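You operate a simulated robot arm through the tools that you are given. There is no shell and no other tool. Be economical: measure what you need, move in short steps, check, and stop when the job is done.

You run a simulated two-armed robot. Do the job below in one go: nothing can be reset, and whatever is moved stays where it is left.

JOB
Take the grey cloth from the table end and lay it out flat on the spares rack.

Only the result counts: the job must be done as asked and must still hold three seconds after the hand-in. Knocking over, shifting, dropping, spilling or breaking anything else fails it. Flat cloth is picked up by pressing the open fingertips on it (5 to 10 N) and closing them slowly along it; thin cloth reads only 2 to 8 mm in the jaws.

ROBOT AND FRAMES
Two 7-joint arms with two-finger parallel grippers on one trunk, on a base that drives. Base frame: it is fixed to the floor where the robot stands at the start and does not move with it; the origin is under the middle of the robot, x ahead of it, y to its left, z up; the surface under the hand at the start is at about z = 922. Units: mm, rad, N and s.
The left shoulder is at the start at [60, 189, 1178], the right one opposite. With the tool pointing down near the work surface each hand reaches from about 100 to 660 mm from the robot's upright axis, wherever it stands, measured 20 degrees to its own side. Places, roughly: spares rack [700, 2500, 800]. Payload 3.43 kg a hand.
Tool frame (each hand has its own): the origin (TCP) lies between the finger pads and is the grasp point; the fingertips stand 30 mm ahead of it; z points along the fingers, y is the line along which they close. Largest opening 94 mm; finger width 28, thickness 10; the body of the gripper, 50 by 96 mm, starts 55 mm behind the TCP.
Orientation is told as [roll, pitch, yaw] about the base's x, y, z axes, in that order, counted from this pose: with the fingers straight down and closing along the base's y, the tool's x points along the base's -x, its y along +y and its z along -z.

CONTROLS
- The arms move only by the tool nudge_tool. It takes "left_steps", "right_steps" or both (then of equal length, played together; a hand with none holds still); each is a list of rows, each an object of numbers (a shift or turn left out is 0, a gripper value left out holds the last): "wx", "wy", "wz": the turn, a rotation vector about the tool's x, y, z in units of 60 degrees (1.0 is 60 degrees); "x", "y", "z": the shift along the tool's x, y, z in units of 300 mm (1.0 is 300 mm); "grip": the closure, from 0 (fully open) to 1 (shut). In form: [{"wx": .., "wy": .., "wz": .., "x": .., "y": .., "z": .., "grip": ..}, ...]. A call has 1 to 12 rows; each row is the pose to reach, as a shift and turn from the pose commanded when the call began, along the tool's axes at that moment. A call with a number of a shift or a turn outside -1 to 1 is refused whole. Each row takes 0.2 s and may step no farther than 50 mm and 0.15 rad from the row before; otherwise, or with a gripper value out of range, the whole call is refused. A pose out of reach is approached as far as the arm can. The call stops where the force on the tool passes 40 N (or 10 N more than at its start, if that is more) or the arm is blocked; 0.2 s more then pass. Each finger travels about 153 mm/s and halts on what it meets, pressing with about 21 N; the grip force reading is that of the motor and also rises with nothing between the fingers. The clock runs only during rows and for 0.2 s after the last one: add rows that repeat a pose to give the fingers time. The reply holds the time, the measured pose of the TCP, the force on the tool along the base axes, the opening and the grip force, in the units named above and with some noise, with the torque about the TCP (base axes, N m) and any sound that the robot's microphone picked up, and new pictures: "show" is both (left out), scene, wrist or none (wrist: the cameras of the hands that moved).
- Cameras (640 x 400 px; columns grow to the right, rows downward): "scene" is now at [1.6, 19.4, 1709.9]; the picture's right is [0.31, -0.95, 0.00], its down [-0.85, -0.28, -0.45] and it looks along [0.43, 0.14, -0.89] (base axes); focal length 260 px, centre (320, 200). "left" rides on the left gripper at [76, -14, -103] in its tool frame; the picture's right is [0.18, 0.98, 0.00], its down [-0.75, 0.14, -0.64] and it looks along [-0.63, 0.12, 0.77] (tool axes); focal length 243 px, centre (320, 200). "right" rides on the right gripper at [76, 14, -102] in its tool frame; the picture's right is [-0.18, 0.98, 0.00], its down [-0.75, -0.14, -0.64] and it looks along [-0.63, -0.12, 0.77] (tool axes); focal length 243 px, centre (320, 200). There is no depth. A picture from a camera that has moved, and an enlarged one, comes with that camera's place and axes in the base frame and with its lens.
- move_column(by): slides the trunk up (or, below 0, down) by that many mm; the arms and the scene camera ride with it, the base frame stays. It gives what a move gives, with no picture.
- steer(legs): drives the robot by 1 to 6 legs, each [ahead, left, turn to the left] in mm, mm and rad, along the robot's own axes; the way and the turn of a leg run together, so that a leg with both is an arc; at most 1500 mm and 3.142 rad a leg. The arms and the cameras ride along, it lands a little off, and it stops where it bumps. It gives what a move gives, and a new picture of the scene camera.
- pan_tilt(pan, tilt): turns the head with the scene camera to pan (to the left, within 1.501 rad either way) and tilt (down, from -0.506 to 1.204), counted from straight ahead of the robot. It gives what a move gives, and a new picture of the scene camera.
- enlarge(camera, box): a new picture of the part [left, top, right, bottom] of that camera's present view, enlarged. The clock stands still meanwhile.
- finish_job(): hands the job in; it is judged then, once.

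Go step by step. Nothing tells you exact positions but the pictures and the camera data: compare them with the known pose of the tool, close in by small moves and look again before you grip or let go. The budget is 120 turns and 260 pictures, counting those below and the enlarged ones. Unless the task says otherwise, let go and move clear before handing in, and close with one line.

The tools are called after ">>>" as a command line: name --argument value ..., lists and objects as JSON in quotes. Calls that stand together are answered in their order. nudge_tool: Moves the arms, as the interface text tells. Its arguments: {"type":"object","properties":{"left_steps":{"type":"array","items":{"type":"object","properties":{"wx":{"type":"number"},"wy":{"type":"number"},"wz":{"type":"number"},"x":{"type":"number"},"y":{"type":"number"},"z":{"type":"number"},"grip":{"type":"number"}}}},"right_steps":{"type":"array","items":{"type":"object","properties":{"wx":{"type":"number"},"wy":{"type":"number"},"wz":{"type":"number"},"x":{"type":"number"},"y":{"type":"number"},"z":{"type":"number"},"grip":{"type":"number"}}}},"show":{"type":"string","enum":["both","scene","wrist","none"]}},"required":[]} The other tools are called the same way: move_column (by) slides the trunk up or down; steer (legs) drives the base; pan_tilt (pan, tilt) turns the head that bears the scene camera; enlarge (camera, box) takes an enlarged picture of a part of a camera's view; finish_job () hands the job in.

At the start:

```text
clock: 0.0
left_eef_pos: [301.3, 282.4, 1062.8]
left_orientation: [0.002, -0.001, -0.002]
left_contact_force: [0.1, 0.1, -0.7]
left_torque: [0.0, 0.0, -0.02]
left_opening: 93.8
left_grasp_force: 0.0
right_eef_pos: [347.6, -34.8, 1103.9]
right_orientation: [0.0, 0.003, 0.0]
right_contact_force: [-0.7, 0.6, -0.4]
right_torque: [-0.03, 0.01, 0.0]
right_opening: 93.8
right_grasp_force: 0.1
trunk travel left (down, up): [-850.0, 140.0]
robot x, y, heading: [4.1, 2.8, 0.001]
head pan, tilt: [0.316, 1.098]
```

scene: 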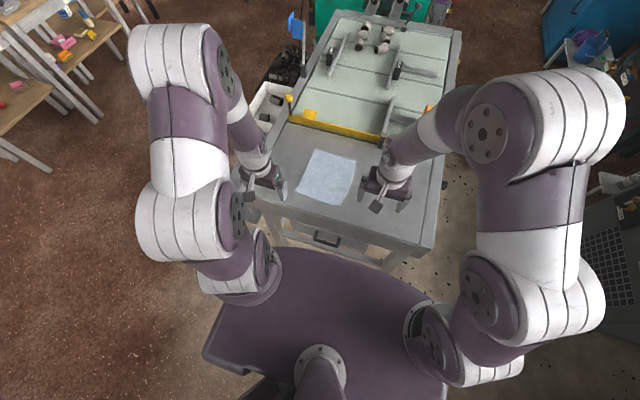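
right: 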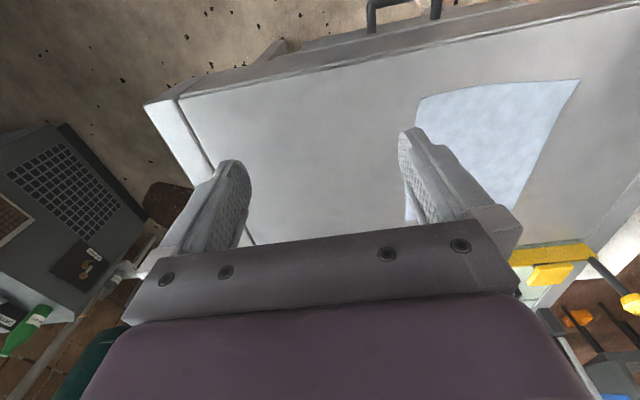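
left: 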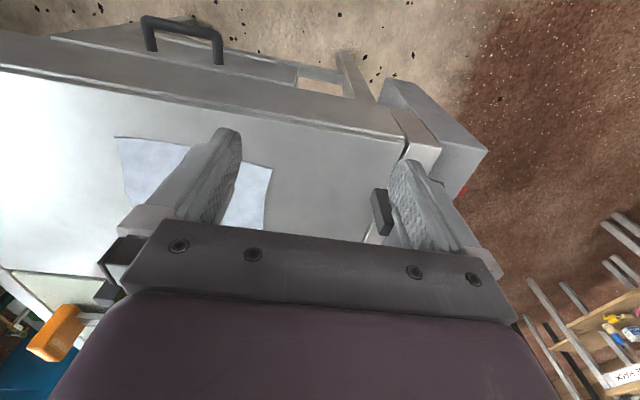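

The cloth is the pale sheet on the near end of the table, about x 376–590, y 70–235. I'll look closer at it and then at the rack to the left.

>>> enlarge --camera "scene" --box '[220, 80, 460, 230]'

>>> pan_tilt --pan 1.3 --tilt 0.5

```text
2.67 times, centred on (340, 155) of scene
camera zoom: at [1.6, 19.4, 1709.9], right [0.31, -0.95, 0.0], down [-0.85, -0.28, -0.45], along [0.43, 0.14, -0.89], focal length 694 px, centre (267, 320)
```

zoom: 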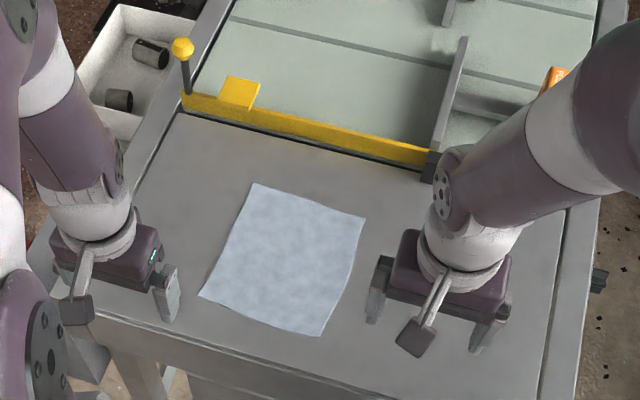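

```text
clock: 1.3
left_eef_pos: [301.8, 282.0, 1061.3]
left_orientation: [0.001, -0.001, 0.0]
left_contact_force: [0.7, -0.4, 0.1]
left_torque: [-0.01, 0.03, 0.0]
left_opening: 93.9
left_grasp_force: 0.1
right_eef_pos: [347.2, -34.3, 1102.4]
right_orientation: [0.002, 0.0, -0.001]
right_contact_force: [0.0, 1.5, 0.9]
right_torque: [0.01, -0.07, 0.0]
right_opening: 93.9
right_grasp_force: 0.1
trunk travel left (down, up): [-850.0, 140.0]
robot x, y, heading: [0.7, 3.3, -0.0]
head pan, tilt: [1.3, 0.499]
camera scene: at [-34.1, 87.4, 1757.5], right [0.96, -0.27, 0.0], down [-0.13, -0.46, -0.88], along [0.24, 0.85, -0.48], focal length 260 px, centre (320, 200)
```

scene: 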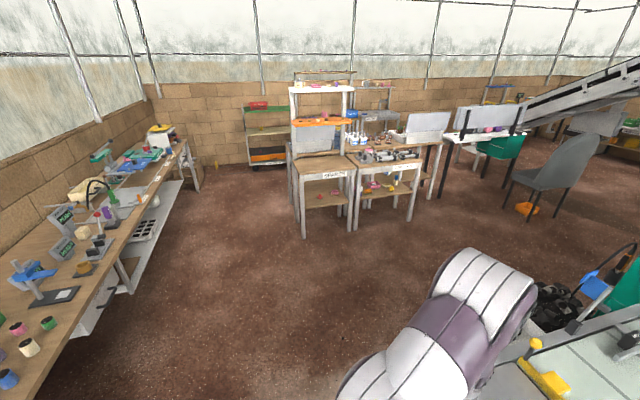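

The rack stands to the left. I'll enlarge it to read the labels and see its shelves.

>>> enlarge --camera "scene" --box '[270, 60, 462, 240]'

```text
2.22 times, centred on (366, 150) of scene
camera zoom: at [-34.1, 87.4, 1757.5], right [0.96, -0.27, 0.0], down [-0.13, -0.46, -0.88], along [0.24, 0.85, -0.48], focal length 578 px, centre (218, 311)
```

zoom: 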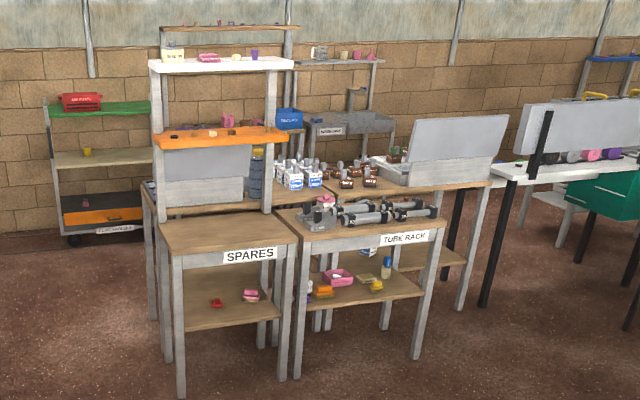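

The SPARES rack's empty wooden top spans about x 390–960, y 2310–2730, z≈800, with an orange shelf above its back half. I'll shift the robot left so the cloth is centred between the hands, then look down at it.

>>> steer --legs '[[0, 145, 0]]'

>>> pan_tilt --pan 0 --tilt 1.0

>>> enlarge --camera "scene" --box '[200, 100, 440, 250]'

```text
clock: 2.6
left_eef_pos: [302.3, 423.3, 1063.1]
left_orientation: [0.004, 0.001, -0.001]
left_contact_force: [-0.5, -0.3, 0.0]
left_torque: [0.01, 0.02, -0.04]
left_opening: 93.8
left_grasp_force: 0.0
right_eef_pos: [347.9, 105.7, 1104.0]
right_orientation: [0.002, 0.002, -0.003]
right_contact_force: [0.8, -0.2, 0.2]
right_torque: [0.01, -0.03, 0.0]
right_opening: 93.8
right_grasp_force: 0.1
trunk travel left (down, up): [-850.0, 140.0]
robot x, y, heading: [-0.8, 141.4, -0.004]
head pan, tilt: [1.3, 0.499]
camera scene: at [-33.9, 228.0, 1757.7], right [0.96, -0.27, 0.0], down [-0.13, -0.46, -0.88], along [0.24, 0.85, -0.48], focal length 260 px, centre (320, 200)
```

scene: 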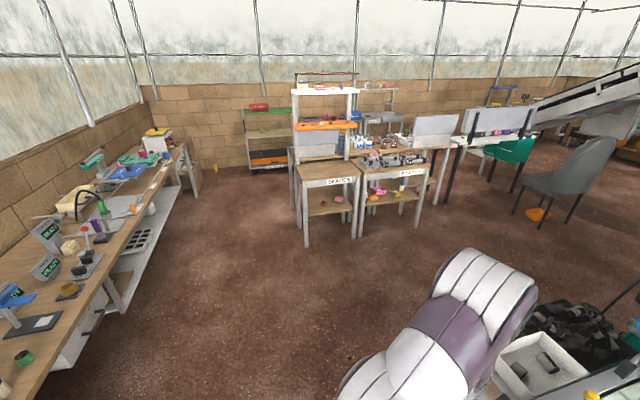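

```text
clock: 4.1
left_eef_pos: [303.9, 424.2, 1062.6]
left_orientation: [0.001, 0.0, -0.002]
left_contact_force: [1.1, -0.3, -0.2]
left_torque: [0.0, -0.02, -0.04]
left_opening: 94.0
left_grasp_force: 0.0
right_eef_pos: [348.4, 107.5, 1103.7]
right_orientation: [0.0, -0.001, -0.004]
right_contact_force: [0.0, -0.1, 0.2]
right_torque: [0.02, 0.02, 0.03]
right_opening: 94.1
right_grasp_force: 0.1
trunk travel left (down, up): [-850.0, 140.0]
robot x, y, heading: [-0.8, 140.7, 0.0]
head pan, tilt: [0.0, 1.0]
camera scene: at [11.3, 142.9, 1716.5], right [0.0, -1.0, 0.0], down [-0.84, 0.0, -0.54], along [0.54, 0.0, -0.84], focal length 260 px, centre (320, 200)
```

scene: 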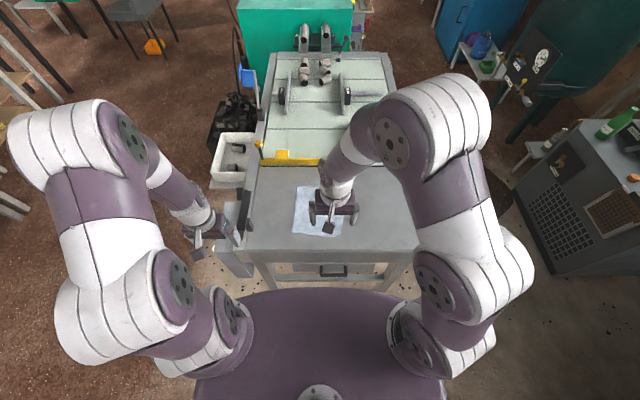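

```text
2.67 times, centred on (320, 175) of scene
camera zoom: at [11.3, 142.9, 1716.5], right [0.0, -1.0, 0.0], down [-0.84, 0.0, -0.54], along [0.54, 0.0, -0.84], focal length 694 px, centre (320, 267)
```

zoom: 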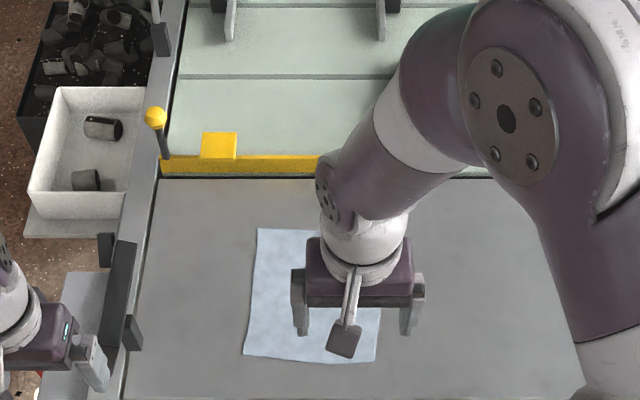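

The cloth spans about x 385–586, y 72–238. I'll bring both hands above its near edge with jaws mostly closed (about 30 mm), 115 mm apart, and look before going down.

>>> nudge_tool --left_steps '[{"x": -0.065, "y": -0.141, "grip": 0.68}, {"x": -0.131, "y": -0.283}, {"x": -0.196, "y": -0.424}, {"x": -0.262, "y": -0.566}, {"x": -0.327, "y": -0.707}, {"x": -0.327, "y": -0.707, "z": 0.105}, {"x": -0.327, "y": -0.707, "z": 0.21}]' --right_steps '[{"x": -0.026, "y": 0.005, "z": 0.05, "grip": 0.68}, {"x": -0.052, "y": 0.01, "z": 0.1}, {"x": -0.077, "y": 0.015, "z": 0.15}, {"x": -0.1, "y": 0.02, "z": 0.2}, {"x": -0.13, "y": 0.025, "z": 0.25}, {"x": -0.155, "y": -0.03, "z": 0.3}, {"x": -0.18, "y": -0.035, "z": 0.347}]'

>>> enlarge --camera "scene" --box '[240, 140, 400, 240]'

```text
clock: 4.7
left_eef_pos: [320.5, 354.4, 1058.0]
left_orientation: [-0.002, 0.034, 0.008]
left_contact_force: [-22.8, 6.7, 12.5]
left_torque: [0.27, -0.27, 0.59]
left_opening: 33.5
left_grasp_force: 3.9
right_eef_pos: [357.8, 113.0, 1079.5]
right_orientation: [0.001, -0.004, 0.002]
right_contact_force: [0.0, 0.2, -0.2]
right_torque: [0.05, 0.06, 0.02]
right_opening: 30.4
right_grasp_force: 0.1
trunk travel left (down, up): [-850.0, 140.0]
robot x, y, heading: [-1.3, 143.4, -0.0]
head pan, tilt: [0.0, 1.0]
stopped in row 2 (left hand): the force on the tool passed its limit at 55 N (the readings are from after the stop); the commanded pose is now the measured one
camera scene: at [7.6, 143.5, 1716.5], right [0.0, -1.0, 0.0], down [-0.84, 0.0, -0.54], along [0.54, 0.0, -0.84], focal length 260 px, centre (320, 200)
camera right: at [282.0, 127.3, 1180.7], right [0.18, 0.98, 0.0], down [0.75, -0.14, 0.64], along [0.63, -0.12, -0.77], focal length 243 px, centre (320, 200)
camera left: at [248.7, 340.7, 1163.5], right [-0.19, 0.98, 0.01], down [0.77, 0.15, 0.62], along [0.6, 0.12, -0.79], focal length 243 px, centre (320, 200)
```

scene: 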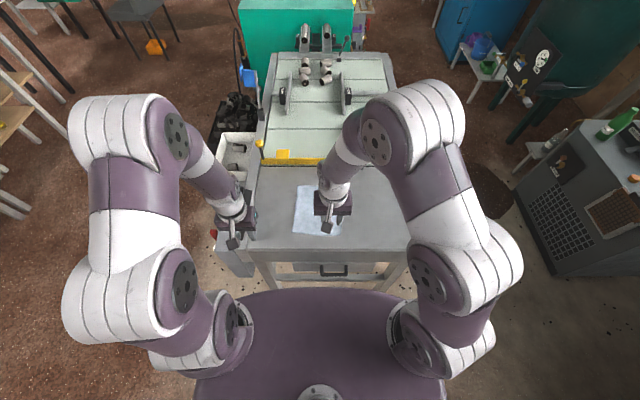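
right: 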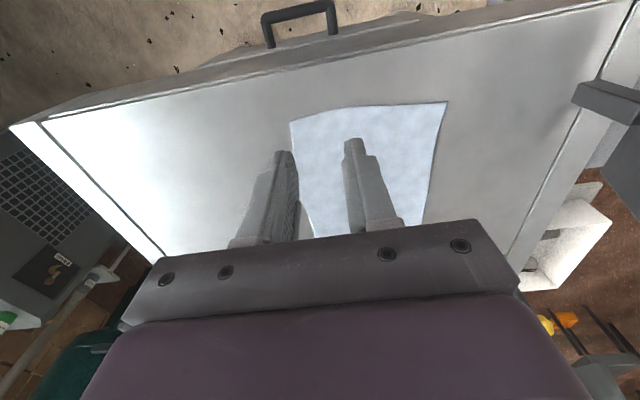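
left: 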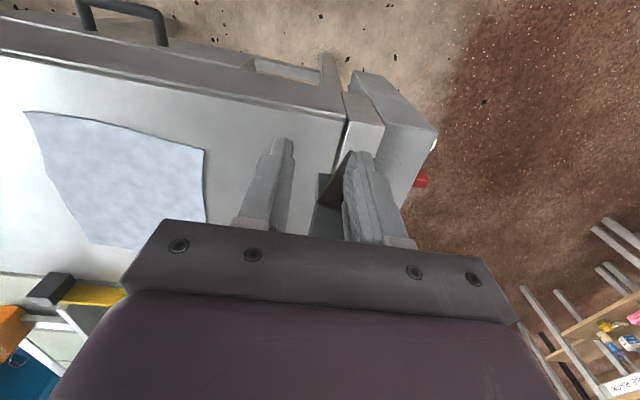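

```text
4.00 times, centred on (320, 190) of scene
camera zoom: at [7.6, 143.5, 1716.5], right [0.0, -1.0, 0.0], down [-0.84, 0.0, -0.54], along [0.54, 0.0, -0.84], focal length 1041 px, centre (320, 240)
```

zoom: 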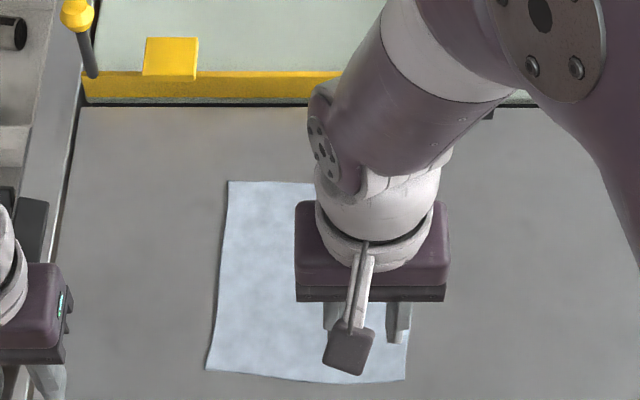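

The left hand bumped something standing at the table's left edge. I'll back it off, raise it, and look at what it touched.

>>> nudge_tool --left_steps '[{"x": 0.06}, {"x": 0.1, "y": 0.02, "z": -0.1}, {"x": 0.1, "y": 0.02, "z": -0.23}, {"x": 0.1, "y": 0.02, "z": -0.36}, {"x": 0.1, "y": 0.02, "z": -0.5}]' --show "both"

>>> enlarge --camera "left" --box '[220, 40, 460, 260]'

>>> enlarge --camera "scene" --box '[180, 140, 340, 280]'

```text
clock: 5.8
left_eef_pos: [298.4, 360.2, 1211.4]
left_orientation: [0.0, 0.024, 0.004]
left_contact_force: [-1.1, -0.5, 0.0]
left_torque: [-0.02, 0.0, -0.01]
left_opening: 30.1
left_grasp_force: 0.0
right_eef_pos: [360.1, 110.7, 1079.7]
right_orientation: [0.001, -0.002, 0.002]
right_contact_force: [-0.9, 0.1, -0.4]
right_torque: [0.0, 0.02, 0.01]
right_opening: 30.1
right_grasp_force: 0.0
trunk travel left (down, up): [-850.0, 140.0]
robot x, y, heading: [-0.6, 144.8, 0.004]
head pan, tilt: [0.0, 1.0]
camera scene: at [9.2, 142.7, 1716.4], right [0.0, -1.0, 0.0], down [-0.84, 0.0, -0.54], along [0.54, 0.0, -0.84], focal length 260 px, centre (320, 200)
camera left: at [225.4, 345.7, 1314.4], right [-0.19, 0.98, 0.0], down [0.77, 0.15, 0.62], along [0.61, 0.12, -0.78], focal length 243 px, centre (320, 200)
```

scene: 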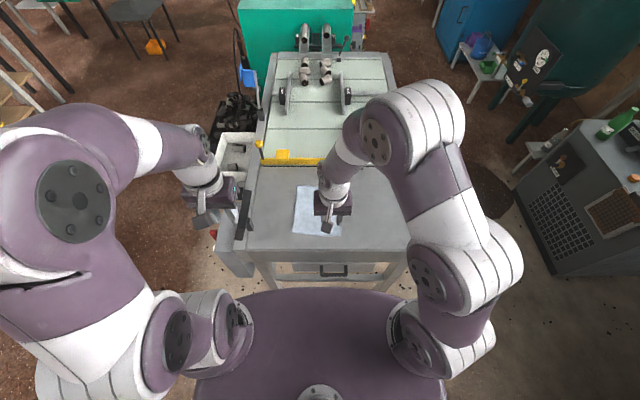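
left: 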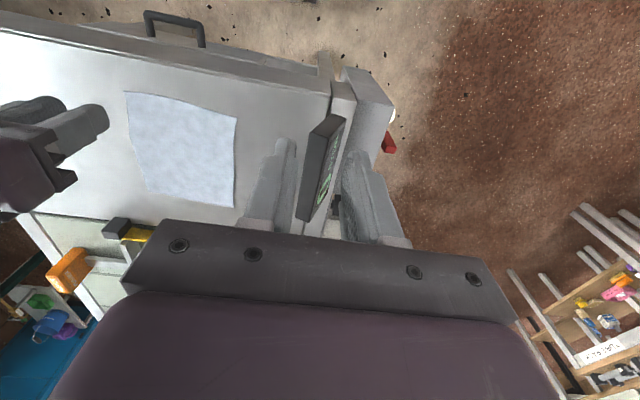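

```text
1.82 times, centred on (340, 150) of left
camera zoom: at [225.4, 345.7, 1314.4], right [-0.19, 0.98, 0.0], down [0.77, 0.15, 0.62], along [0.61, 0.12, -0.78], focal length 441 px, centre (284, 291)
```

zoom: 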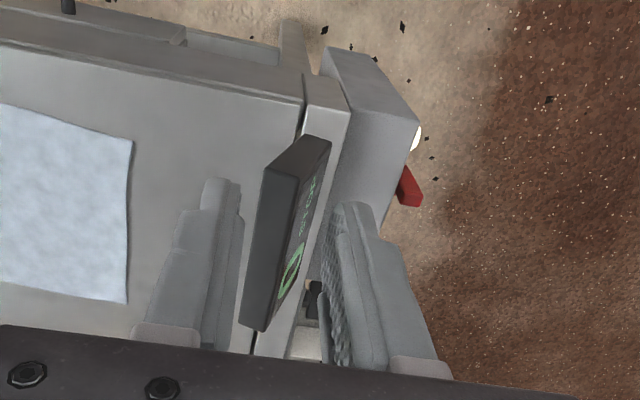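

```text
2.86 times, centred on (260, 210) of scene
camera zoom: at [9.2, 142.7, 1716.4], right [0.0, -1.0, 0.0], down [-0.84, 0.0, -0.54], along [0.54, 0.0, -0.84], focal length 743 px, centre (491, 171)
```

zoom: 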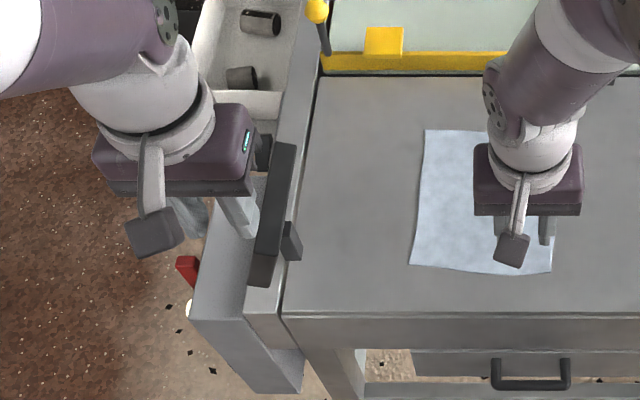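

It was a display panel, which still looks in place. I'll carry the left hand over it at height, then lower it beside the right hand.

>>> nudge_tool --left_steps '[{"x": -0.087, "y": -0.123, "wy": -0.023}, {"x": -0.174, "y": -0.246, "wy": -0.023}, {"x": -0.26, "y": -0.37, "wy": -0.023}, {"x": -0.347, "y": -0.493, "wy": -0.023}, {"x": -0.347, "y": -0.493, "z": 0.14, "wy": -0.023}, {"x": -0.347, "y": -0.493, "z": 0.28, "wy": -0.023}, {"x": -0.347, "y": -0.493, "z": 0.42, "wy": -0.023}, {"x": -0.347, "y": -0.493, "z": 0.56, "wy": -0.023}, {"x": -0.347, "y": -0.493, "z": 0.7, "wy": -0.023}]' --right_steps '[{"x": -0.07, "y": -0.046}, {"x": -0.14, "y": -0.046, "z": 0.13}, {"x": -0.14, "y": -0.046, "z": 0.265}, {"x": -0.14, "y": -0.046, "z": 0.265}, {"x": -0.14, "y": -0.046, "z": 0.265}, {"x": -0.14, "y": -0.046, "z": 0.265}, {"x": -0.14, "y": -0.046, "z": 0.265}, {"x": -0.14, "y": -0.046, "z": 0.265}, {"x": -0.14, "y": -0.046, "z": 0.265}]'

>>> enlarge --camera "scene" --box '[220, 140, 380, 260]'

```text
clock: 7.8
left_eef_pos: [400.9, 213.0, 996.5]
left_orientation: [-0.001, 0.004, 0.006]
left_contact_force: [0.3, 0.5, -0.4]
left_torque: [0.0, -0.03, 0.0]
left_opening: 29.9
left_grasp_force: 0.0
right_eef_pos: [402.3, 98.7, 998.6]
right_orientation: [0.0, -0.001, 0.002]
right_contact_force: [-0.2, 0.0, 0.2]
right_torque: [0.01, 0.0, 0.01]
right_opening: 30.2
right_grasp_force: 0.1
trunk travel left (down, up): [-850.0, 140.0]
robot x, y, heading: [-1.2, 141.4, 0.001]
head pan, tilt: [0.0, 1.0]
camera scene: at [12.4, 143.0, 1716.5], right [0.0, -1.0, 0.0], down [-0.84, 0.0, -0.54], along [0.54, 0.0, -0.84], focal length 260 px, centre (320, 200)
camera right: at [327.0, 113.4, 1100.2], right [0.18, 0.98, 0.0], down [0.75, -0.14, 0.64], along [0.63, -0.12, -0.77], focal length 243 px, centre (320, 200)
camera left: at [325.7, 198.5, 1098.7], right [-0.19, 0.98, 0.0], down [0.75, 0.15, 0.64], along [0.63, 0.12, -0.77], focal length 243 px, centre (320, 200)
```

scene: 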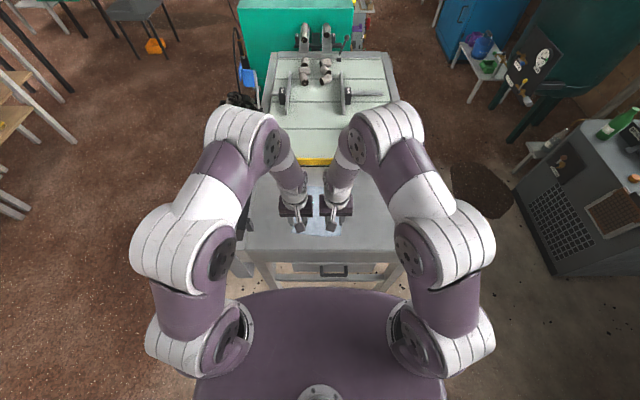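
right: 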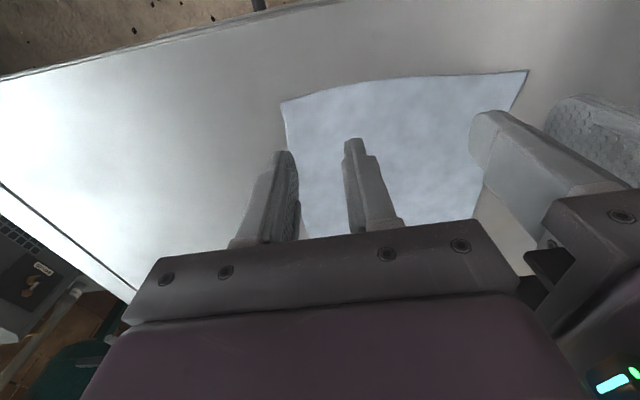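
left: 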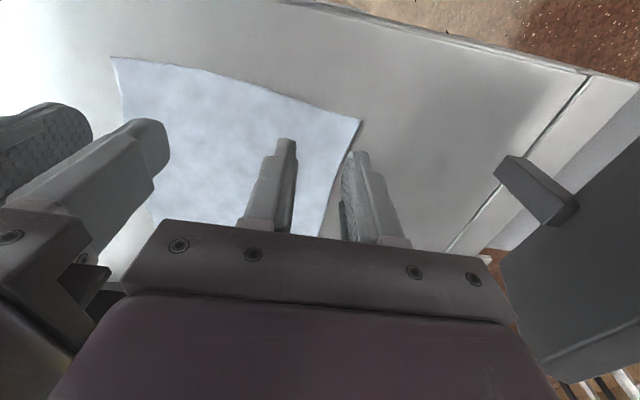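

```text
3.33 times, centred on (300, 200) of scene
camera zoom: at [12.4, 143.0, 1716.5], right [0.0, -1.0, 0.0], down [-0.84, 0.0, -0.54], along [0.54, 0.0, -0.84], focal length 867 px, centre (387, 200)
```

zoom: 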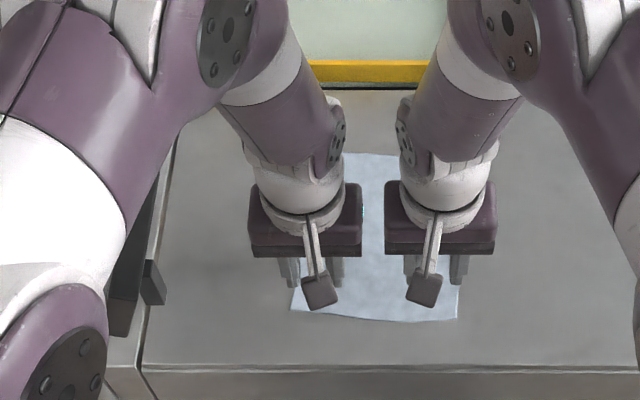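

Both fingers pairs are over the cloth but the outer fingers sit near its side edges. I'll narrow the jaws a bit, shift slightly inward and go down to just above the cloth.

>>> nudge_tool --left_steps '[{"y": -0.007, "grip": 0.745}, {"y": -0.007, "z": 0.07}, {"y": -0.007, "z": 0.13}]' --right_steps '[{"y": 0.008, "grip": 0.745}, {"y": 0.008, "z": 0.07}, {"y": 0.008, "z": 0.135}]' --show "wrist"

```text
clock: 8.7
left_eef_pos: [399.3, 210.0, 958.7]
left_orientation: [0.002, 0.001, 0.006]
left_contact_force: [0.6, 0.3, -0.5]
left_torque: [-0.02, 0.0, -0.02]
left_opening: 24.2
left_grasp_force: 0.1
right_eef_pos: [404.4, 100.3, 958.9]
right_orientation: [0.001, 0.0, 0.001]
right_contact_force: [-0.5, 1.0, -0.2]
right_torque: [0.05, 0.02, -0.01]
right_opening: 24.1
right_grasp_force: 0.1
trunk travel left (down, up): [-850.0, 140.0]
robot x, y, heading: [-0.5, 144.6, 0.004]
head pan, tilt: [0.0, 1.0]
camera right: at [327.4, 115.8, 1060.0], right [0.18, 0.98, 0.0], down [0.75, -0.14, 0.64], along [0.63, -0.12, -0.77], focal length 243 px, centre (320, 200)
camera left: at [324.3, 196.6, 1060.8], right [-0.19, 0.98, 0.0], down [0.75, 0.15, 0.64], along [0.63, 0.12, -0.77], focal length 243 px, centre (320, 200)
```

right: 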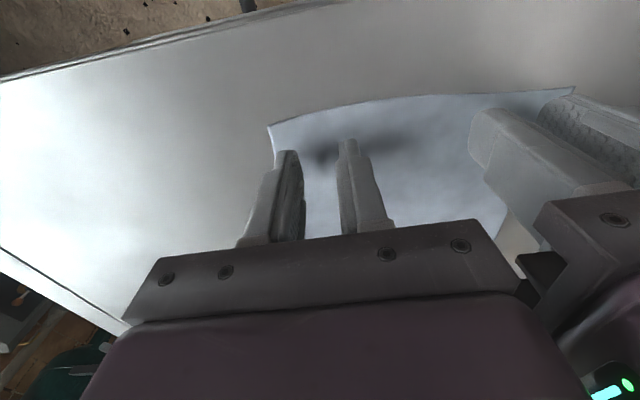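
left: 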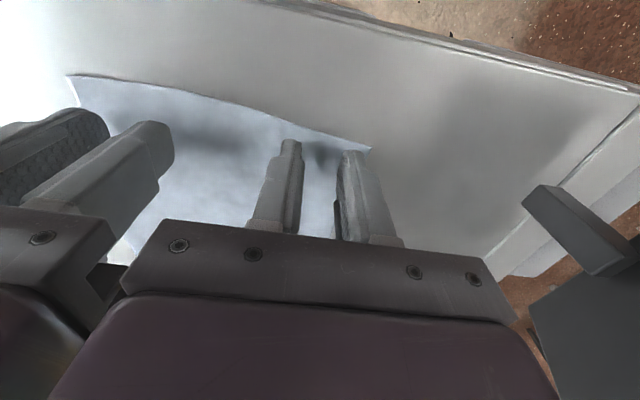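

Fingertips are about 6 mm above the cloth. I'll move the left pair a little further in from the near edge and creep down to contact.

>>> nudge_tool --left_steps '[{"x": -0.033}, {"x": -0.033, "z": 0.01}, {"x": -0.033, "z": 0.017}]' --right_steps '[{"y": 0.01, "x": -0.01}, {"y": 0.01, "x": -0.01, "z": 0.01}, {"y": 0.01, "x": -0.01, "z": 0.017}]' --show "none"

```text
clock: 9.4
left_eef_pos: [408.3, 211.3, 954.2]
left_orientation: [0.0, 0.0, 0.005]
left_contact_force: [1.0, 0.0, 1.2]
left_torque: [0.03, -0.01, 0.03]
left_opening: 24.0
left_grasp_force: 0.1
right_eef_pos: [404.1, 104.2, 953.9]
right_orientation: [-0.002, 0.0, 0.002]
right_contact_force: [-0.6, -0.3, 1.9]
right_torque: [-0.05, 0.03, -0.01]
right_opening: 24.1
right_grasp_force: 0.1
trunk travel left (down, up): [-850.0, 140.0]
robot x, y, heading: [-2.3, 143.9, 0.005]
head pan, tilt: [0.0, 1.0]
```

Light contact is beginning (1–2 N). I'll press a little further.

>>> nudge_tool --left_steps '[{"z": 0.005}, {"z": 0.008}]' --right_steps '[{"z": 0.004}, {"z": 0.007}]' --show "none"

```text
clock: 10.1
left_eef_pos: [408.4, 210.5, 954.0]
left_orientation: [-0.003, -0.004, 0.004]
left_contact_force: [2.1, 4.0, 22.8]
left_torque: [0.38, 0.13, -0.01]
left_opening: 24.4
left_grasp_force: 0.4
right_eef_pos: [403.7, 103.9, 953.3]
right_orientation: [0.003, -0.006, 0.002]
right_contact_force: [2.4, -1.8, 15.9]
right_torque: [-0.29, 0.04, 0.06]
right_opening: 24.1
right_grasp_force: 0.3
trunk travel left (down, up): [-850.0, 140.0]
robot x, y, heading: [-1.9, 145.2, 0.002]
head pan, tilt: [0.0, 1.0]
```

That's too firm (about 23 and 16 N); I'll ease both off into the 5–10 N range.

>>> nudge_tool --left_steps '[{"z": -0.0046}, {"z": -0.0046}]' --right_steps '[{"z": -0.003}, {"z": -0.003}]' --show "none"

```text
clock: 10.7
left_eef_pos: [409.3, 212.2, 953.7]
left_orientation: [0.0, -0.002, 0.007]
left_contact_force: [4.1, -0.7, 18.8]
left_torque: [0.24, -0.04, -0.06]
left_opening: 24.0
left_grasp_force: 0.1
right_eef_pos: [404.0, 103.7, 952.7]
right_orientation: [-0.001, -0.003, 0.003]
right_contact_force: [2.7, 1.4, 14.0]
right_torque: [-0.17, 0.05, 0.02]
right_opening: 23.6
right_grasp_force: 0.0
trunk travel left (down, up): [-850.0, 140.0]
robot x, y, heading: [2.3, 145.3, 0.003]
head pan, tilt: [0.0, 1.0]
```

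>>> nudge_tool --left_steps '[{"z": -0.01}, {"z": -0.01}]' --right_steps '[{"z": -0.006}, {"z": -0.006}]' --show "none"

```text
clock: 11.2
left_eef_pos: [408.3, 211.2, 953.9]
left_orientation: [0.001, 0.003, 0.004]
left_contact_force: [-0.6, -0.3, -0.2]
left_torque: [0.02, 0.0, -0.01]
left_opening: 23.8
left_grasp_force: 0.1
right_eef_pos: [404.2, 103.1, 953.3]
right_orientation: [0.001, 0.001, 0.001]
right_contact_force: [-0.6, 1.2, 3.2]
right_torque: [-0.02, 0.05, 0.0]
right_opening: 23.9
right_grasp_force: 0.0
trunk travel left (down, up): [-850.0, 140.0]
robot x, y, heading: [-1.1, 144.2, 0.005]
head pan, tilt: [0.0, 1.0]
```

>>> nudge_tool --left_steps '[{"z": 0.0047}, {"z": 0.0047}]' --right_steps '[{"z": 0.0027}, {"z": 0.0027}]' --show "none"

```text
clock: 11.8
left_eef_pos: [409.1, 211.1, 955.7]
left_orientation: [0.0, 0.0, 0.004]
left_contact_force: [-1.0, 0.1, -0.4]
left_torque: [-0.01, -0.02, -0.01]
left_opening: 23.5
left_grasp_force: 0.1
right_eef_pos: [404.4, 104.0, 953.4]
right_orientation: [-0.001, -0.001, 0.004]
right_contact_force: [-1.3, -0.5, 3.2]
right_torque: [-0.03, 0.06, 0.01]
right_opening: 23.7
right_grasp_force: 0.0
trunk travel left (down, up): [-850.0, 140.0]
robot x, y, heading: [3.0, 144.8, 0.002]
head pan, tilt: [0.0, 1.0]
```

>>> nudge_tool --left_steps '[{"z": 0.004}, {"z": 0.004}, {"z": 0.004}]' --right_steps '[{"z": 0.002}, {"z": 0.002}, {"z": 0.002}]' --show "none"

```text
clock: 12.7
left_eef_pos: [409.4, 211.0, 953.1]
left_orientation: [-0.001, -0.001, 0.005]
left_contact_force: [-0.1, 1.2, 6.6]
left_torque: [0.09, 0.0, 0.02]
left_opening: 24.0
left_grasp_force: 0.0
right_eef_pos: [403.4, 103.1, 953.2]
right_orientation: [-0.002, -0.001, 0.002]
right_contact_force: [0.1, -0.4, 6.5]
right_torque: [-0.11, 0.02, 0.02]
right_opening: 23.9
right_grasp_force: 0.1
trunk travel left (down, up): [-850.0, 140.0]
robot x, y, heading: [0.0, 143.7, -0.0]
head pan, tilt: [0.0, 1.0]
```

Both press at about 6.5 N. Now I close both pairs slowly.

>>> nudge_tool --left_steps '[{"grip": 0.76}, {"grip": 0.785}, {"grip": 0.81}, {"grip": 0.835}, {"grip": 0.86}, {"grip": 0.885}, {"grip": 0.91}, {"grip": 0.935}, {"grip": 0.96}, {"grip": 0.98}, {"grip": 1.0}, {"grip": 1.0}]' --right_steps '[{"grip": 0.76}, {"grip": 0.785}, {"grip": 0.81}, {"grip": 0.835}, {"grip": 0.86}, {"grip": 0.885}, {"grip": 0.91}, {"grip": 0.935}, {"grip": 0.96}, {"grip": 0.98}, {"grip": 1.0}, {"grip": 1.0}]'

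```text
clock: 15.2
left_eef_pos: [409.9, 210.8, 954.1]
left_orientation: [0.0, 0.001, 0.005]
left_contact_force: [0.3, 0.3, 10.3]
left_torque: [0.04, 0.03, 0.01]
left_opening: 2.1
left_grasp_force: 21.1
right_eef_pos: [403.8, 104.0, 952.9]
right_orientation: [-0.001, -0.001, 0.002]
right_contact_force: [0.7, 0.4, 6.3]
right_torque: [-0.04, 0.02, -0.02]
right_opening: 0.0
right_grasp_force: 21.4
trunk travel left (down, up): [-850.0, 140.0]
robot x, y, heading: [-0.1, 140.0, -0.001]
head pan, tilt: [0.0, 1.0]
camera scene: at [9.4, 143.2, 1716.5], right [0.0, -1.0, 0.0], down [-0.84, 0.0, -0.54], along [0.54, 0.0, -0.84], focal length 260 px, centre (320, 200)
camera right: at [328.2, 118.6, 1054.7], right [0.18, 0.98, 0.0], down [0.75, -0.14, 0.64], along [0.63, -0.12, -0.77], focal length 243 px, centre (320, 200)
camera left: at [333.2, 196.8, 1055.3], right [-0.19, 0.98, 0.0], down [0.75, 0.15, 0.64], along [0.63, 0.12, -0.77], focal length 243 px, centre (320, 200)
```

scene: 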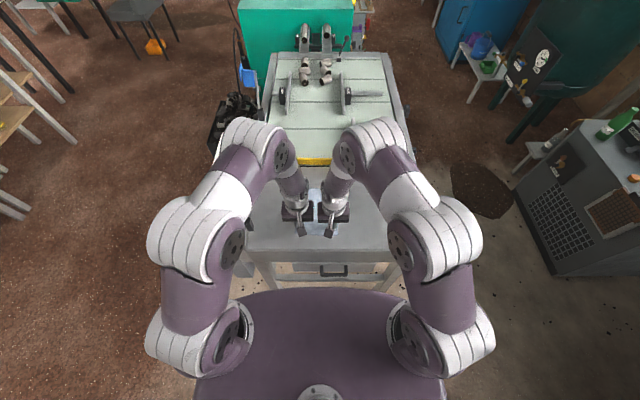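
right: 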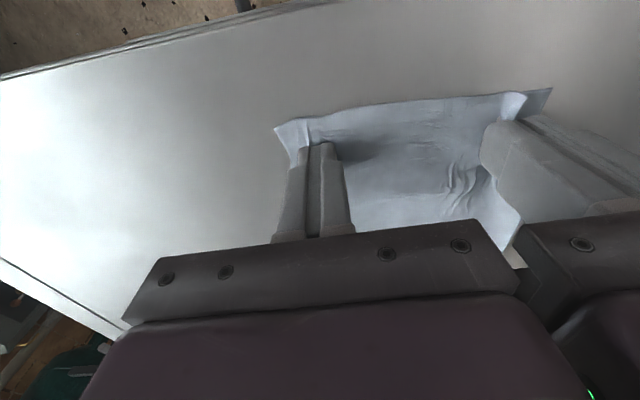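
left: 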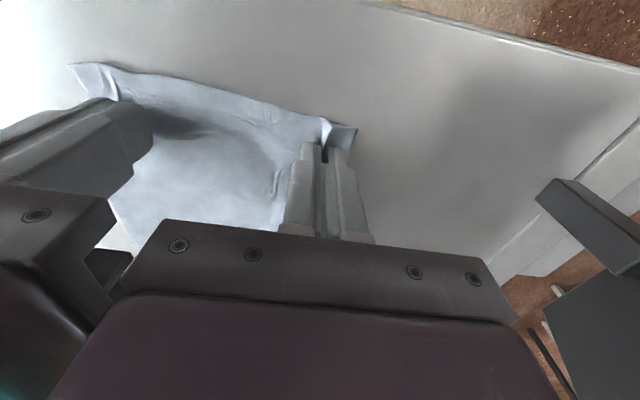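

The left pinch holds cloth (2.1 mm) but the right reads 0. I'll lift the right a little and look before retrying.

>>> nudge_tool --right_steps '[{"z": -0.05}, {"z": -0.1}]' --show "wrist"

>>> enlarge --camera "scene" --box '[270, 160, 370, 250]'

```text
clock: 15.8
left_eef_pos: [408.5, 210.6, 953.6]
left_orientation: [0.0, 0.0, 0.005]
left_contact_force: [-0.1, 1.2, 12.3]
left_torque: [0.1, 0.06, -0.01]
left_opening: 2.2
left_grasp_force: 21.1
right_eef_pos: [404.3, 104.3, 984.7]
right_orientation: [0.0, -0.002, 0.001]
right_contact_force: [0.0, -0.1, -0.7]
right_torque: [-0.02, 0.0, 0.01]
right_opening: 0.1
right_grasp_force: 21.0
trunk travel left (down, up): [-850.0, 140.0]
robot x, y, heading: [2.9, 144.9, 0.003]
head pan, tilt: [0.0, 1.0]
camera right: at [328.2, 118.8, 1084.4], right [0.18, 0.98, 0.0], down [0.75, -0.14, 0.64], along [0.63, -0.12, -0.77], focal length 243 px, centre (320, 200)
```

right: 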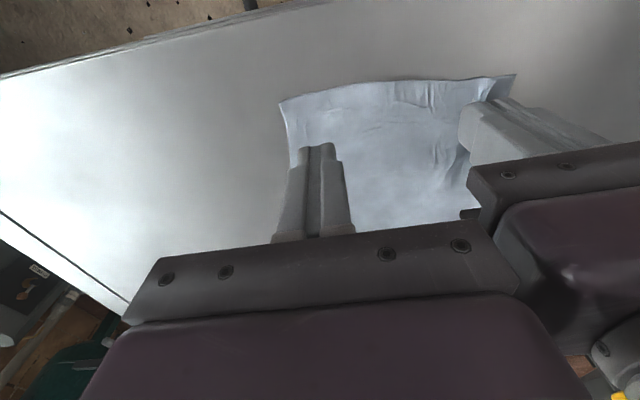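

```text
4.44 times, centred on (320, 205) of scene
camera zoom: at [9.4, 143.2, 1716.5], right [0.0, -1.0, 0.0], down [-0.84, 0.0, -0.54], along [0.54, 0.0, -0.84], focal length 1156 px, centre (320, 178)
```

zoom: 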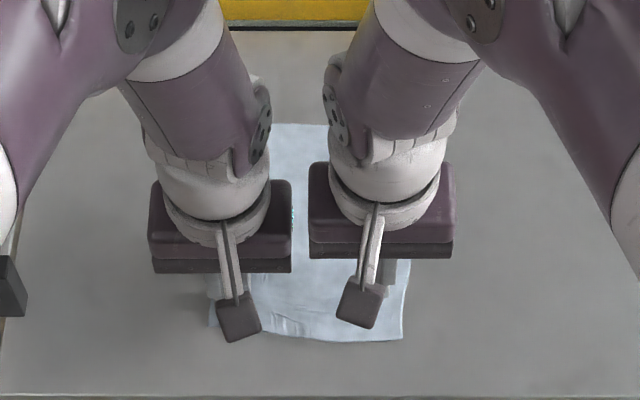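

The right pinch slipped off and the cloth relaxed flat. I'll reopen to about 30 mm and press again, a bit more firmly.

>>> nudge_tool --right_steps '[{"grip": 0.7}, {"grip": 0.7}, {"z": 0.05}, {"z": 0.09}, {"z": 0.099}, {"z": 0.102}, {"z": 0.102}, {"z": 0.102}]' --show "wrist"

```text
clock: 17.6
left_eef_pos: [408.7, 211.7, 954.0]
left_orientation: [0.001, -0.001, 0.004]
left_contact_force: [1.1, 0.0, 2.2]
left_torque: [0.0, 0.01, -0.01]
left_opening: 2.1
left_grasp_force: 21.0
right_eef_pos: [404.6, 103.8, 952.9]
right_orientation: [0.002, -0.003, 0.001]
right_contact_force: [1.9, -2.5, 23.0]
right_torque: [-0.4, 0.01, 0.0]
right_opening: 28.6
right_grasp_force: 0.2
trunk travel left (down, up): [-850.0, 140.0]
robot x, y, heading: [-3.1, 139.9, 0.001]
head pan, tilt: [0.0, 1.0]
camera right: at [328.5, 118.6, 1054.5], right [0.18, 0.98, 0.0], down [0.75, -0.14, 0.65], along [0.63, -0.12, -0.76], focal length 243 px, centre (320, 200)
```

right: 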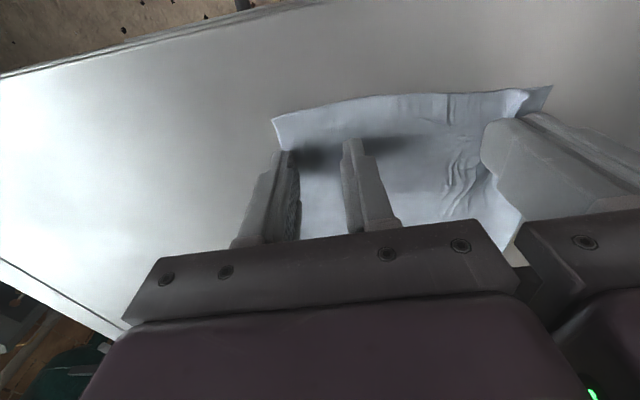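

The right outer finger sits right on the cloth's edge. I'll lift, shift inward 5 mm, narrow to 24 mm and press again.

>>> nudge_tool --right_steps '[{"z": -0.03}, {"z": -0.03, "y": 0.018, "grip": 0.745}, {"z": -0.03, "y": 0.018}, {"z": -0.01, "y": 0.018}, {"z": -0.004, "y": 0.018}, {"z": -0.004, "y": 0.018}, {"z": -0.004, "y": 0.018}]' --show "wrist"

```text
clock: 19.2
left_eef_pos: [409.8, 211.7, 953.9]
left_orientation: [0.0, 0.0, 0.004]
left_contact_force: [0.6, -0.1, 12.2]
left_torque: [0.09, 0.01, -0.06]
left_opening: 2.0
left_grasp_force: 21.1
right_eef_pos: [404.6, 108.4, 954.1]
right_orientation: [-0.001, -0.002, 0.002]
right_contact_force: [-0.1, -0.5, 1.5]
right_torque: [-0.02, 0.03, 0.01]
right_opening: 24.4
right_grasp_force: 0.1
trunk travel left (down, up): [-850.0, 140.0]
robot x, y, heading: [-0.5, 142.1, 0.003]
head pan, tilt: [0.0, 1.0]
camera right: at [328.7, 123.8, 1055.1], right [0.18, 0.98, 0.0], down [0.75, -0.14, 0.64], along [0.63, -0.12, -0.77], focal length 243 px, centre (320, 200)
```

right: 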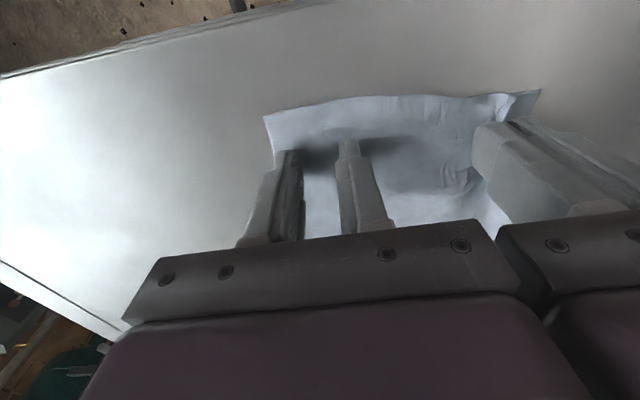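

>>> nudge_tool --right_steps '[{"z": 0.0035}, {"z": 0.0035}, {"z": 0.0035}]' --show "none"

```text
clock: 20.1
left_eef_pos: [408.7, 210.2, 953.8]
left_orientation: [0.0, 0.0, 0.006]
left_contact_force: [1.2, -0.1, 5.3]
left_torque: [0.04, 0.0, -0.01]
left_opening: 2.3
left_grasp_force: 21.2
right_eef_pos: [405.5, 109.0, 952.4]
right_orientation: [0.002, -0.002, 0.001]
right_contact_force: [-0.1, -1.6, 17.1]
right_torque: [-0.29, 0.02, 0.0]
right_opening: 24.2
right_grasp_force: 0.4
trunk travel left (down, up): [-850.0, 140.0]
robot x, y, heading: [-0.9, 144.7, 0.002]
head pan, tilt: [0.0, 1.0]
```

The torque shows the outer finger carrying all the load; I'll tilt the right hand a hair to share it and ease the force.

>>> nudge_tool --right_steps '[{"z": -0.003, "wx": 0.02}, {"z": -0.003, "wx": 0.02}, {"z": -0.003, "wx": 0.02}]' --show "none"

```text
clock: 20.9
left_eef_pos: [407.9, 212.0, 953.7]
left_orientation: [0.0, 0.001, 0.006]
left_contact_force: [-0.9, -1.4, 9.2]
left_torque: [0.02, 0.06, 0.01]
left_opening: 2.3
left_grasp_force: 21.1
right_eef_pos: [404.6, 109.2, 954.2]
right_orientation: [-0.02, -0.003, 0.002]
right_contact_force: [1.4, 0.9, 8.9]
right_torque: [0.2, -0.03, -0.03]
right_opening: 24.5
right_grasp_force: 0.6
trunk travel left (down, up): [-850.0, 140.0]
robot x, y, heading: [0.6, 141.8, 0.007]
head pan, tilt: [0.0, 1.0]
```

>>> nudge_tool --right_steps '[{"wx": -0.009}, {"wx": -0.009}, {"wx": -0.009}]' --show "none"

```text
clock: 21.6
left_eef_pos: [409.3, 210.9, 953.6]
left_orientation: [-0.001, 0.0, 0.005]
left_contact_force: [-1.9, 0.0, 9.8]
left_torque: [0.06, 0.06, 0.0]
left_opening: 2.1
left_grasp_force: 21.4
right_eef_pos: [404.2, 108.0, 954.3]
right_orientation: [-0.013, -0.001, 0.001]
right_contact_force: [0.5, 0.2, 6.0]
right_torque: [0.09, -0.01, -0.04]
right_opening: 23.7
right_grasp_force: 0.3
trunk travel left (down, up): [-850.0, 140.0]
robot x, y, heading: [0.7, 145.6, 0.006]
head pan, tilt: [0.0, 1.0]
```

Load is now shared at about 6 N; closing the right slowly with a touch more pressure.

>>> nudge_tool --right_steps '[{"grip": 0.76, "z": 0.001}, {"grip": 0.785, "z": 0.001}, {"grip": 0.81, "z": 0.001}, {"grip": 0.835, "z": 0.001}, {"grip": 0.86, "z": 0.001}, {"grip": 0.885, "z": 0.001}, {"grip": 0.91, "z": 0.001}, {"grip": 0.935, "z": 0.001}, {"grip": 0.96, "z": 0.001}, {"grip": 0.98, "z": 0.001}, {"grip": 1.0, "z": 0.001}, {"grip": 1.0, "z": 0.001}]' --show "wrist"

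```text
clock: 24.2
left_eef_pos: [408.4, 211.2, 954.3]
left_orientation: [0.0, 0.0, 0.005]
left_contact_force: [-1.4, -4.7, 6.4]
left_torque: [-0.13, 0.09, -0.04]
left_opening: 2.1
left_grasp_force: 21.3
right_eef_pos: [404.3, 109.5, 954.4]
right_orientation: [-0.01, -0.003, 0.003]
right_contact_force: [-0.4, 6.0, 9.2]
right_torque: [0.19, -0.01, 0.06]
right_opening: 2.2
right_grasp_force: 20.7
trunk travel left (down, up): [-850.0, 140.0]
robot x, y, heading: [4.3, 144.0, 0.003]
head pan, tilt: [0.0, 1.0]
camera right: at [328.4, 125.3, 1054.5], right [0.18, 0.98, -0.01], down [0.75, -0.13, 0.65], along [0.63, -0.13, -0.76], focal length 243 px, centre (320, 200)
```

right: 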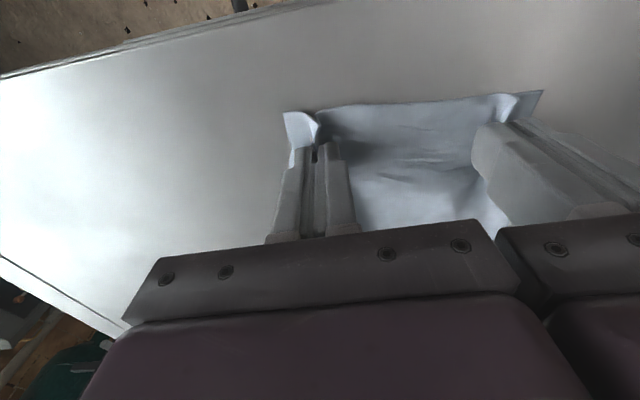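

Both hands now hold cloth (2.1 and 2.2 mm). I'll lift them together.

>>> nudge_tool --left_steps '[{"z": -0.06}, {"z": -0.15}, {"z": -0.27}, {"z": -0.4}, {"z": -0.53}, {"z": -0.66}, {"z": -0.8}, {"z": -0.9}, {"z": -0.9}]' --right_steps '[{"z": -0.06}, {"z": -0.15}, {"z": -0.27}, {"z": -0.4}, {"z": -0.53}, {"z": -0.66}, {"z": -0.8}, {"z": -0.9}, {"z": -0.9}]'

```text
clock: 26.2
left_eef_pos: [411.0, 211.9, 1221.7]
left_orientation: [0.001, 0.002, 0.005]
left_contact_force: [-0.1, -2.4, 0.2]
left_torque: [-0.08, 0.04, 0.0]
left_opening: 2.1
left_grasp_force: 20.8
right_eef_pos: [406.8, 111.5, 1222.8]
right_orientation: [-0.015, 0.0, 0.002]
right_contact_force: [0.4, 3.1, 0.6]
right_torque: [0.06, -0.01, 0.01]
right_opening: 2.1
right_grasp_force: 21.1
trunk travel left (down, up): [-850.0, 140.0]
robot x, y, heading: [-0.8, 142.0, -0.003]
head pan, tilt: [0.0, 1.0]
camera scene: at [12.0, 143.2, 1716.5], right [0.0, -1.0, 0.0], down [-0.84, 0.0, -0.54], along [0.54, 0.0, -0.84], focal length 260 px, centre (320, 200)
camera right: at [329.6, 127.6, 1324.2], right [0.18, 0.98, -0.01], down [0.75, -0.13, 0.64], along [0.63, -0.13, -0.77], focal length 243 px, centre (320, 200)
camera left: at [335.8, 197.4, 1324.7], right [-0.19, 0.98, 0.0], down [0.75, 0.15, 0.64], along [0.63, 0.12, -0.77], focal length 243 px, centre (320, 200)
```

scene: 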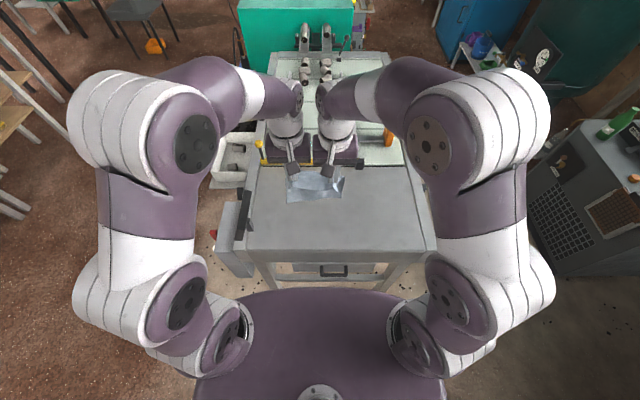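
right: 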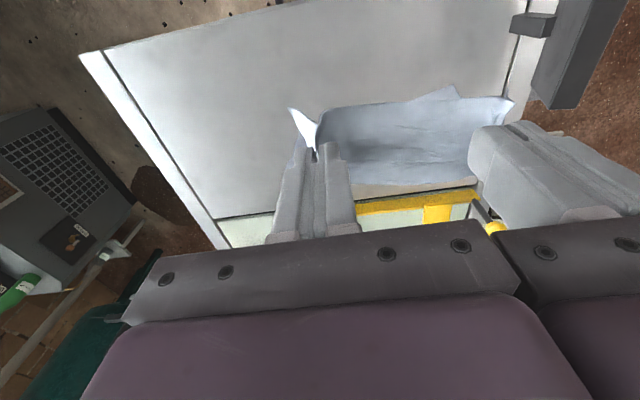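
left: 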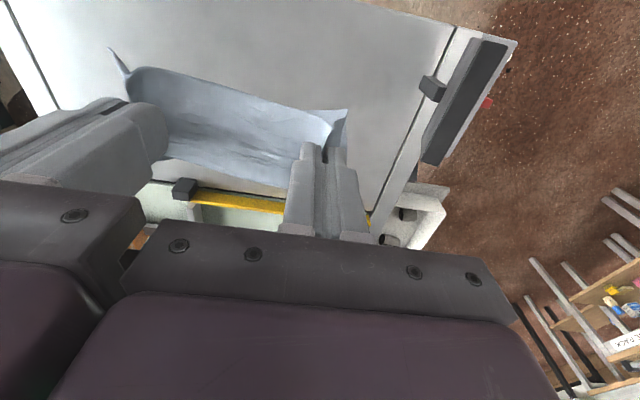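

The cloth hangs cleanly from both hands. I'll back out from the table, turn left in place and drive toward the rack front.

>>> steer --legs '[[-220, 0, 0], [0, 0, 1.571]]'

>>> pan_tilt --pan -0.2 --tilt 0.6

```text
clock: 31.8
left_eef_pos: [-291.6, 552.9, 1222.6]
left_orientation: [0.0, 0.001, 1.581]
left_contact_force: [4.0, -0.1, 0.3]
left_torque: [0.0, -0.1, -0.06]
left_opening: 1.9
left_grasp_force: 20.9
right_eef_pos: [-191.3, 549.4, 1225.1]
right_orientation: [-0.011, 0.001, 1.575]
right_contact_force: [-3.3, 0.0, -0.8]
right_torque: [0.02, 0.07, -0.01]
right_opening: 1.8
right_grasp_force: 21.0
trunk travel left (down, up): [-850.0, 140.0]
robot x, y, heading: [-221.4, 143.6, 1.574]
head pan, tilt: [0.0, 1.0]
camera scene: at [-220.9, 152.9, 1716.5], right [1.0, 0.0, 0.0], down [0.0, -0.84, -0.54], along [0.0, 0.54, -0.84], focal length 260 px, centre (320, 200)
```

scene: 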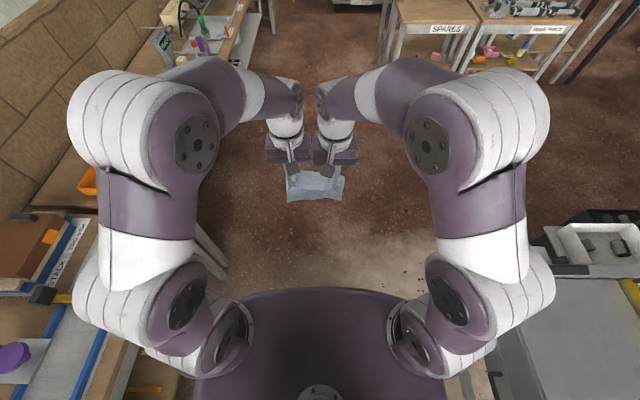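

```text
clock: 32.6
left_eef_pos: [-291.8, 554.5, 1222.3]
left_orientation: [0.0, 0.0, 1.579]
left_contact_force: [2.4, -0.9, 0.0]
left_torque: [0.02, -0.1, -0.07]
left_opening: 2.6
left_grasp_force: 20.6
right_eef_pos: [-190.8, 548.7, 1222.7]
right_orientation: [-0.011, -0.001, 1.575]
right_contact_force: [-2.6, -0.3, -0.3]
right_torque: [-0.01, 0.08, 0.01]
right_opening: 1.8
right_grasp_force: 20.7
trunk travel left (down, up): [-850.0, 140.0]
robot x, y, heading: [-222.8, 138.4, 1.573]
head pan, tilt: [-0.201, 0.6]
camera scene: at [-203.5, 169.9, 1748.4], right [0.98, -0.19, 0.0], down [-0.11, -0.55, -0.82], along [0.16, 0.81, -0.57], focal length 260 px, centre (320, 200)
```

scene: 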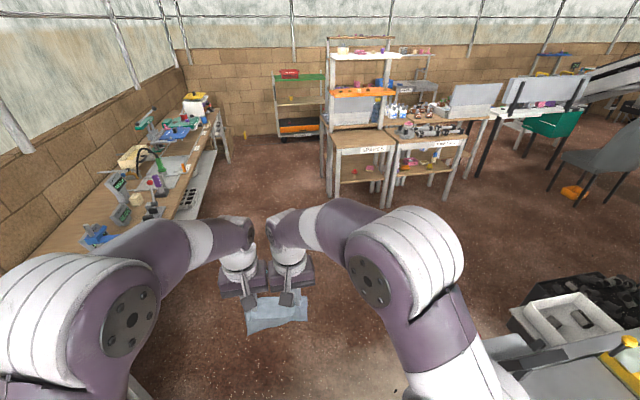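

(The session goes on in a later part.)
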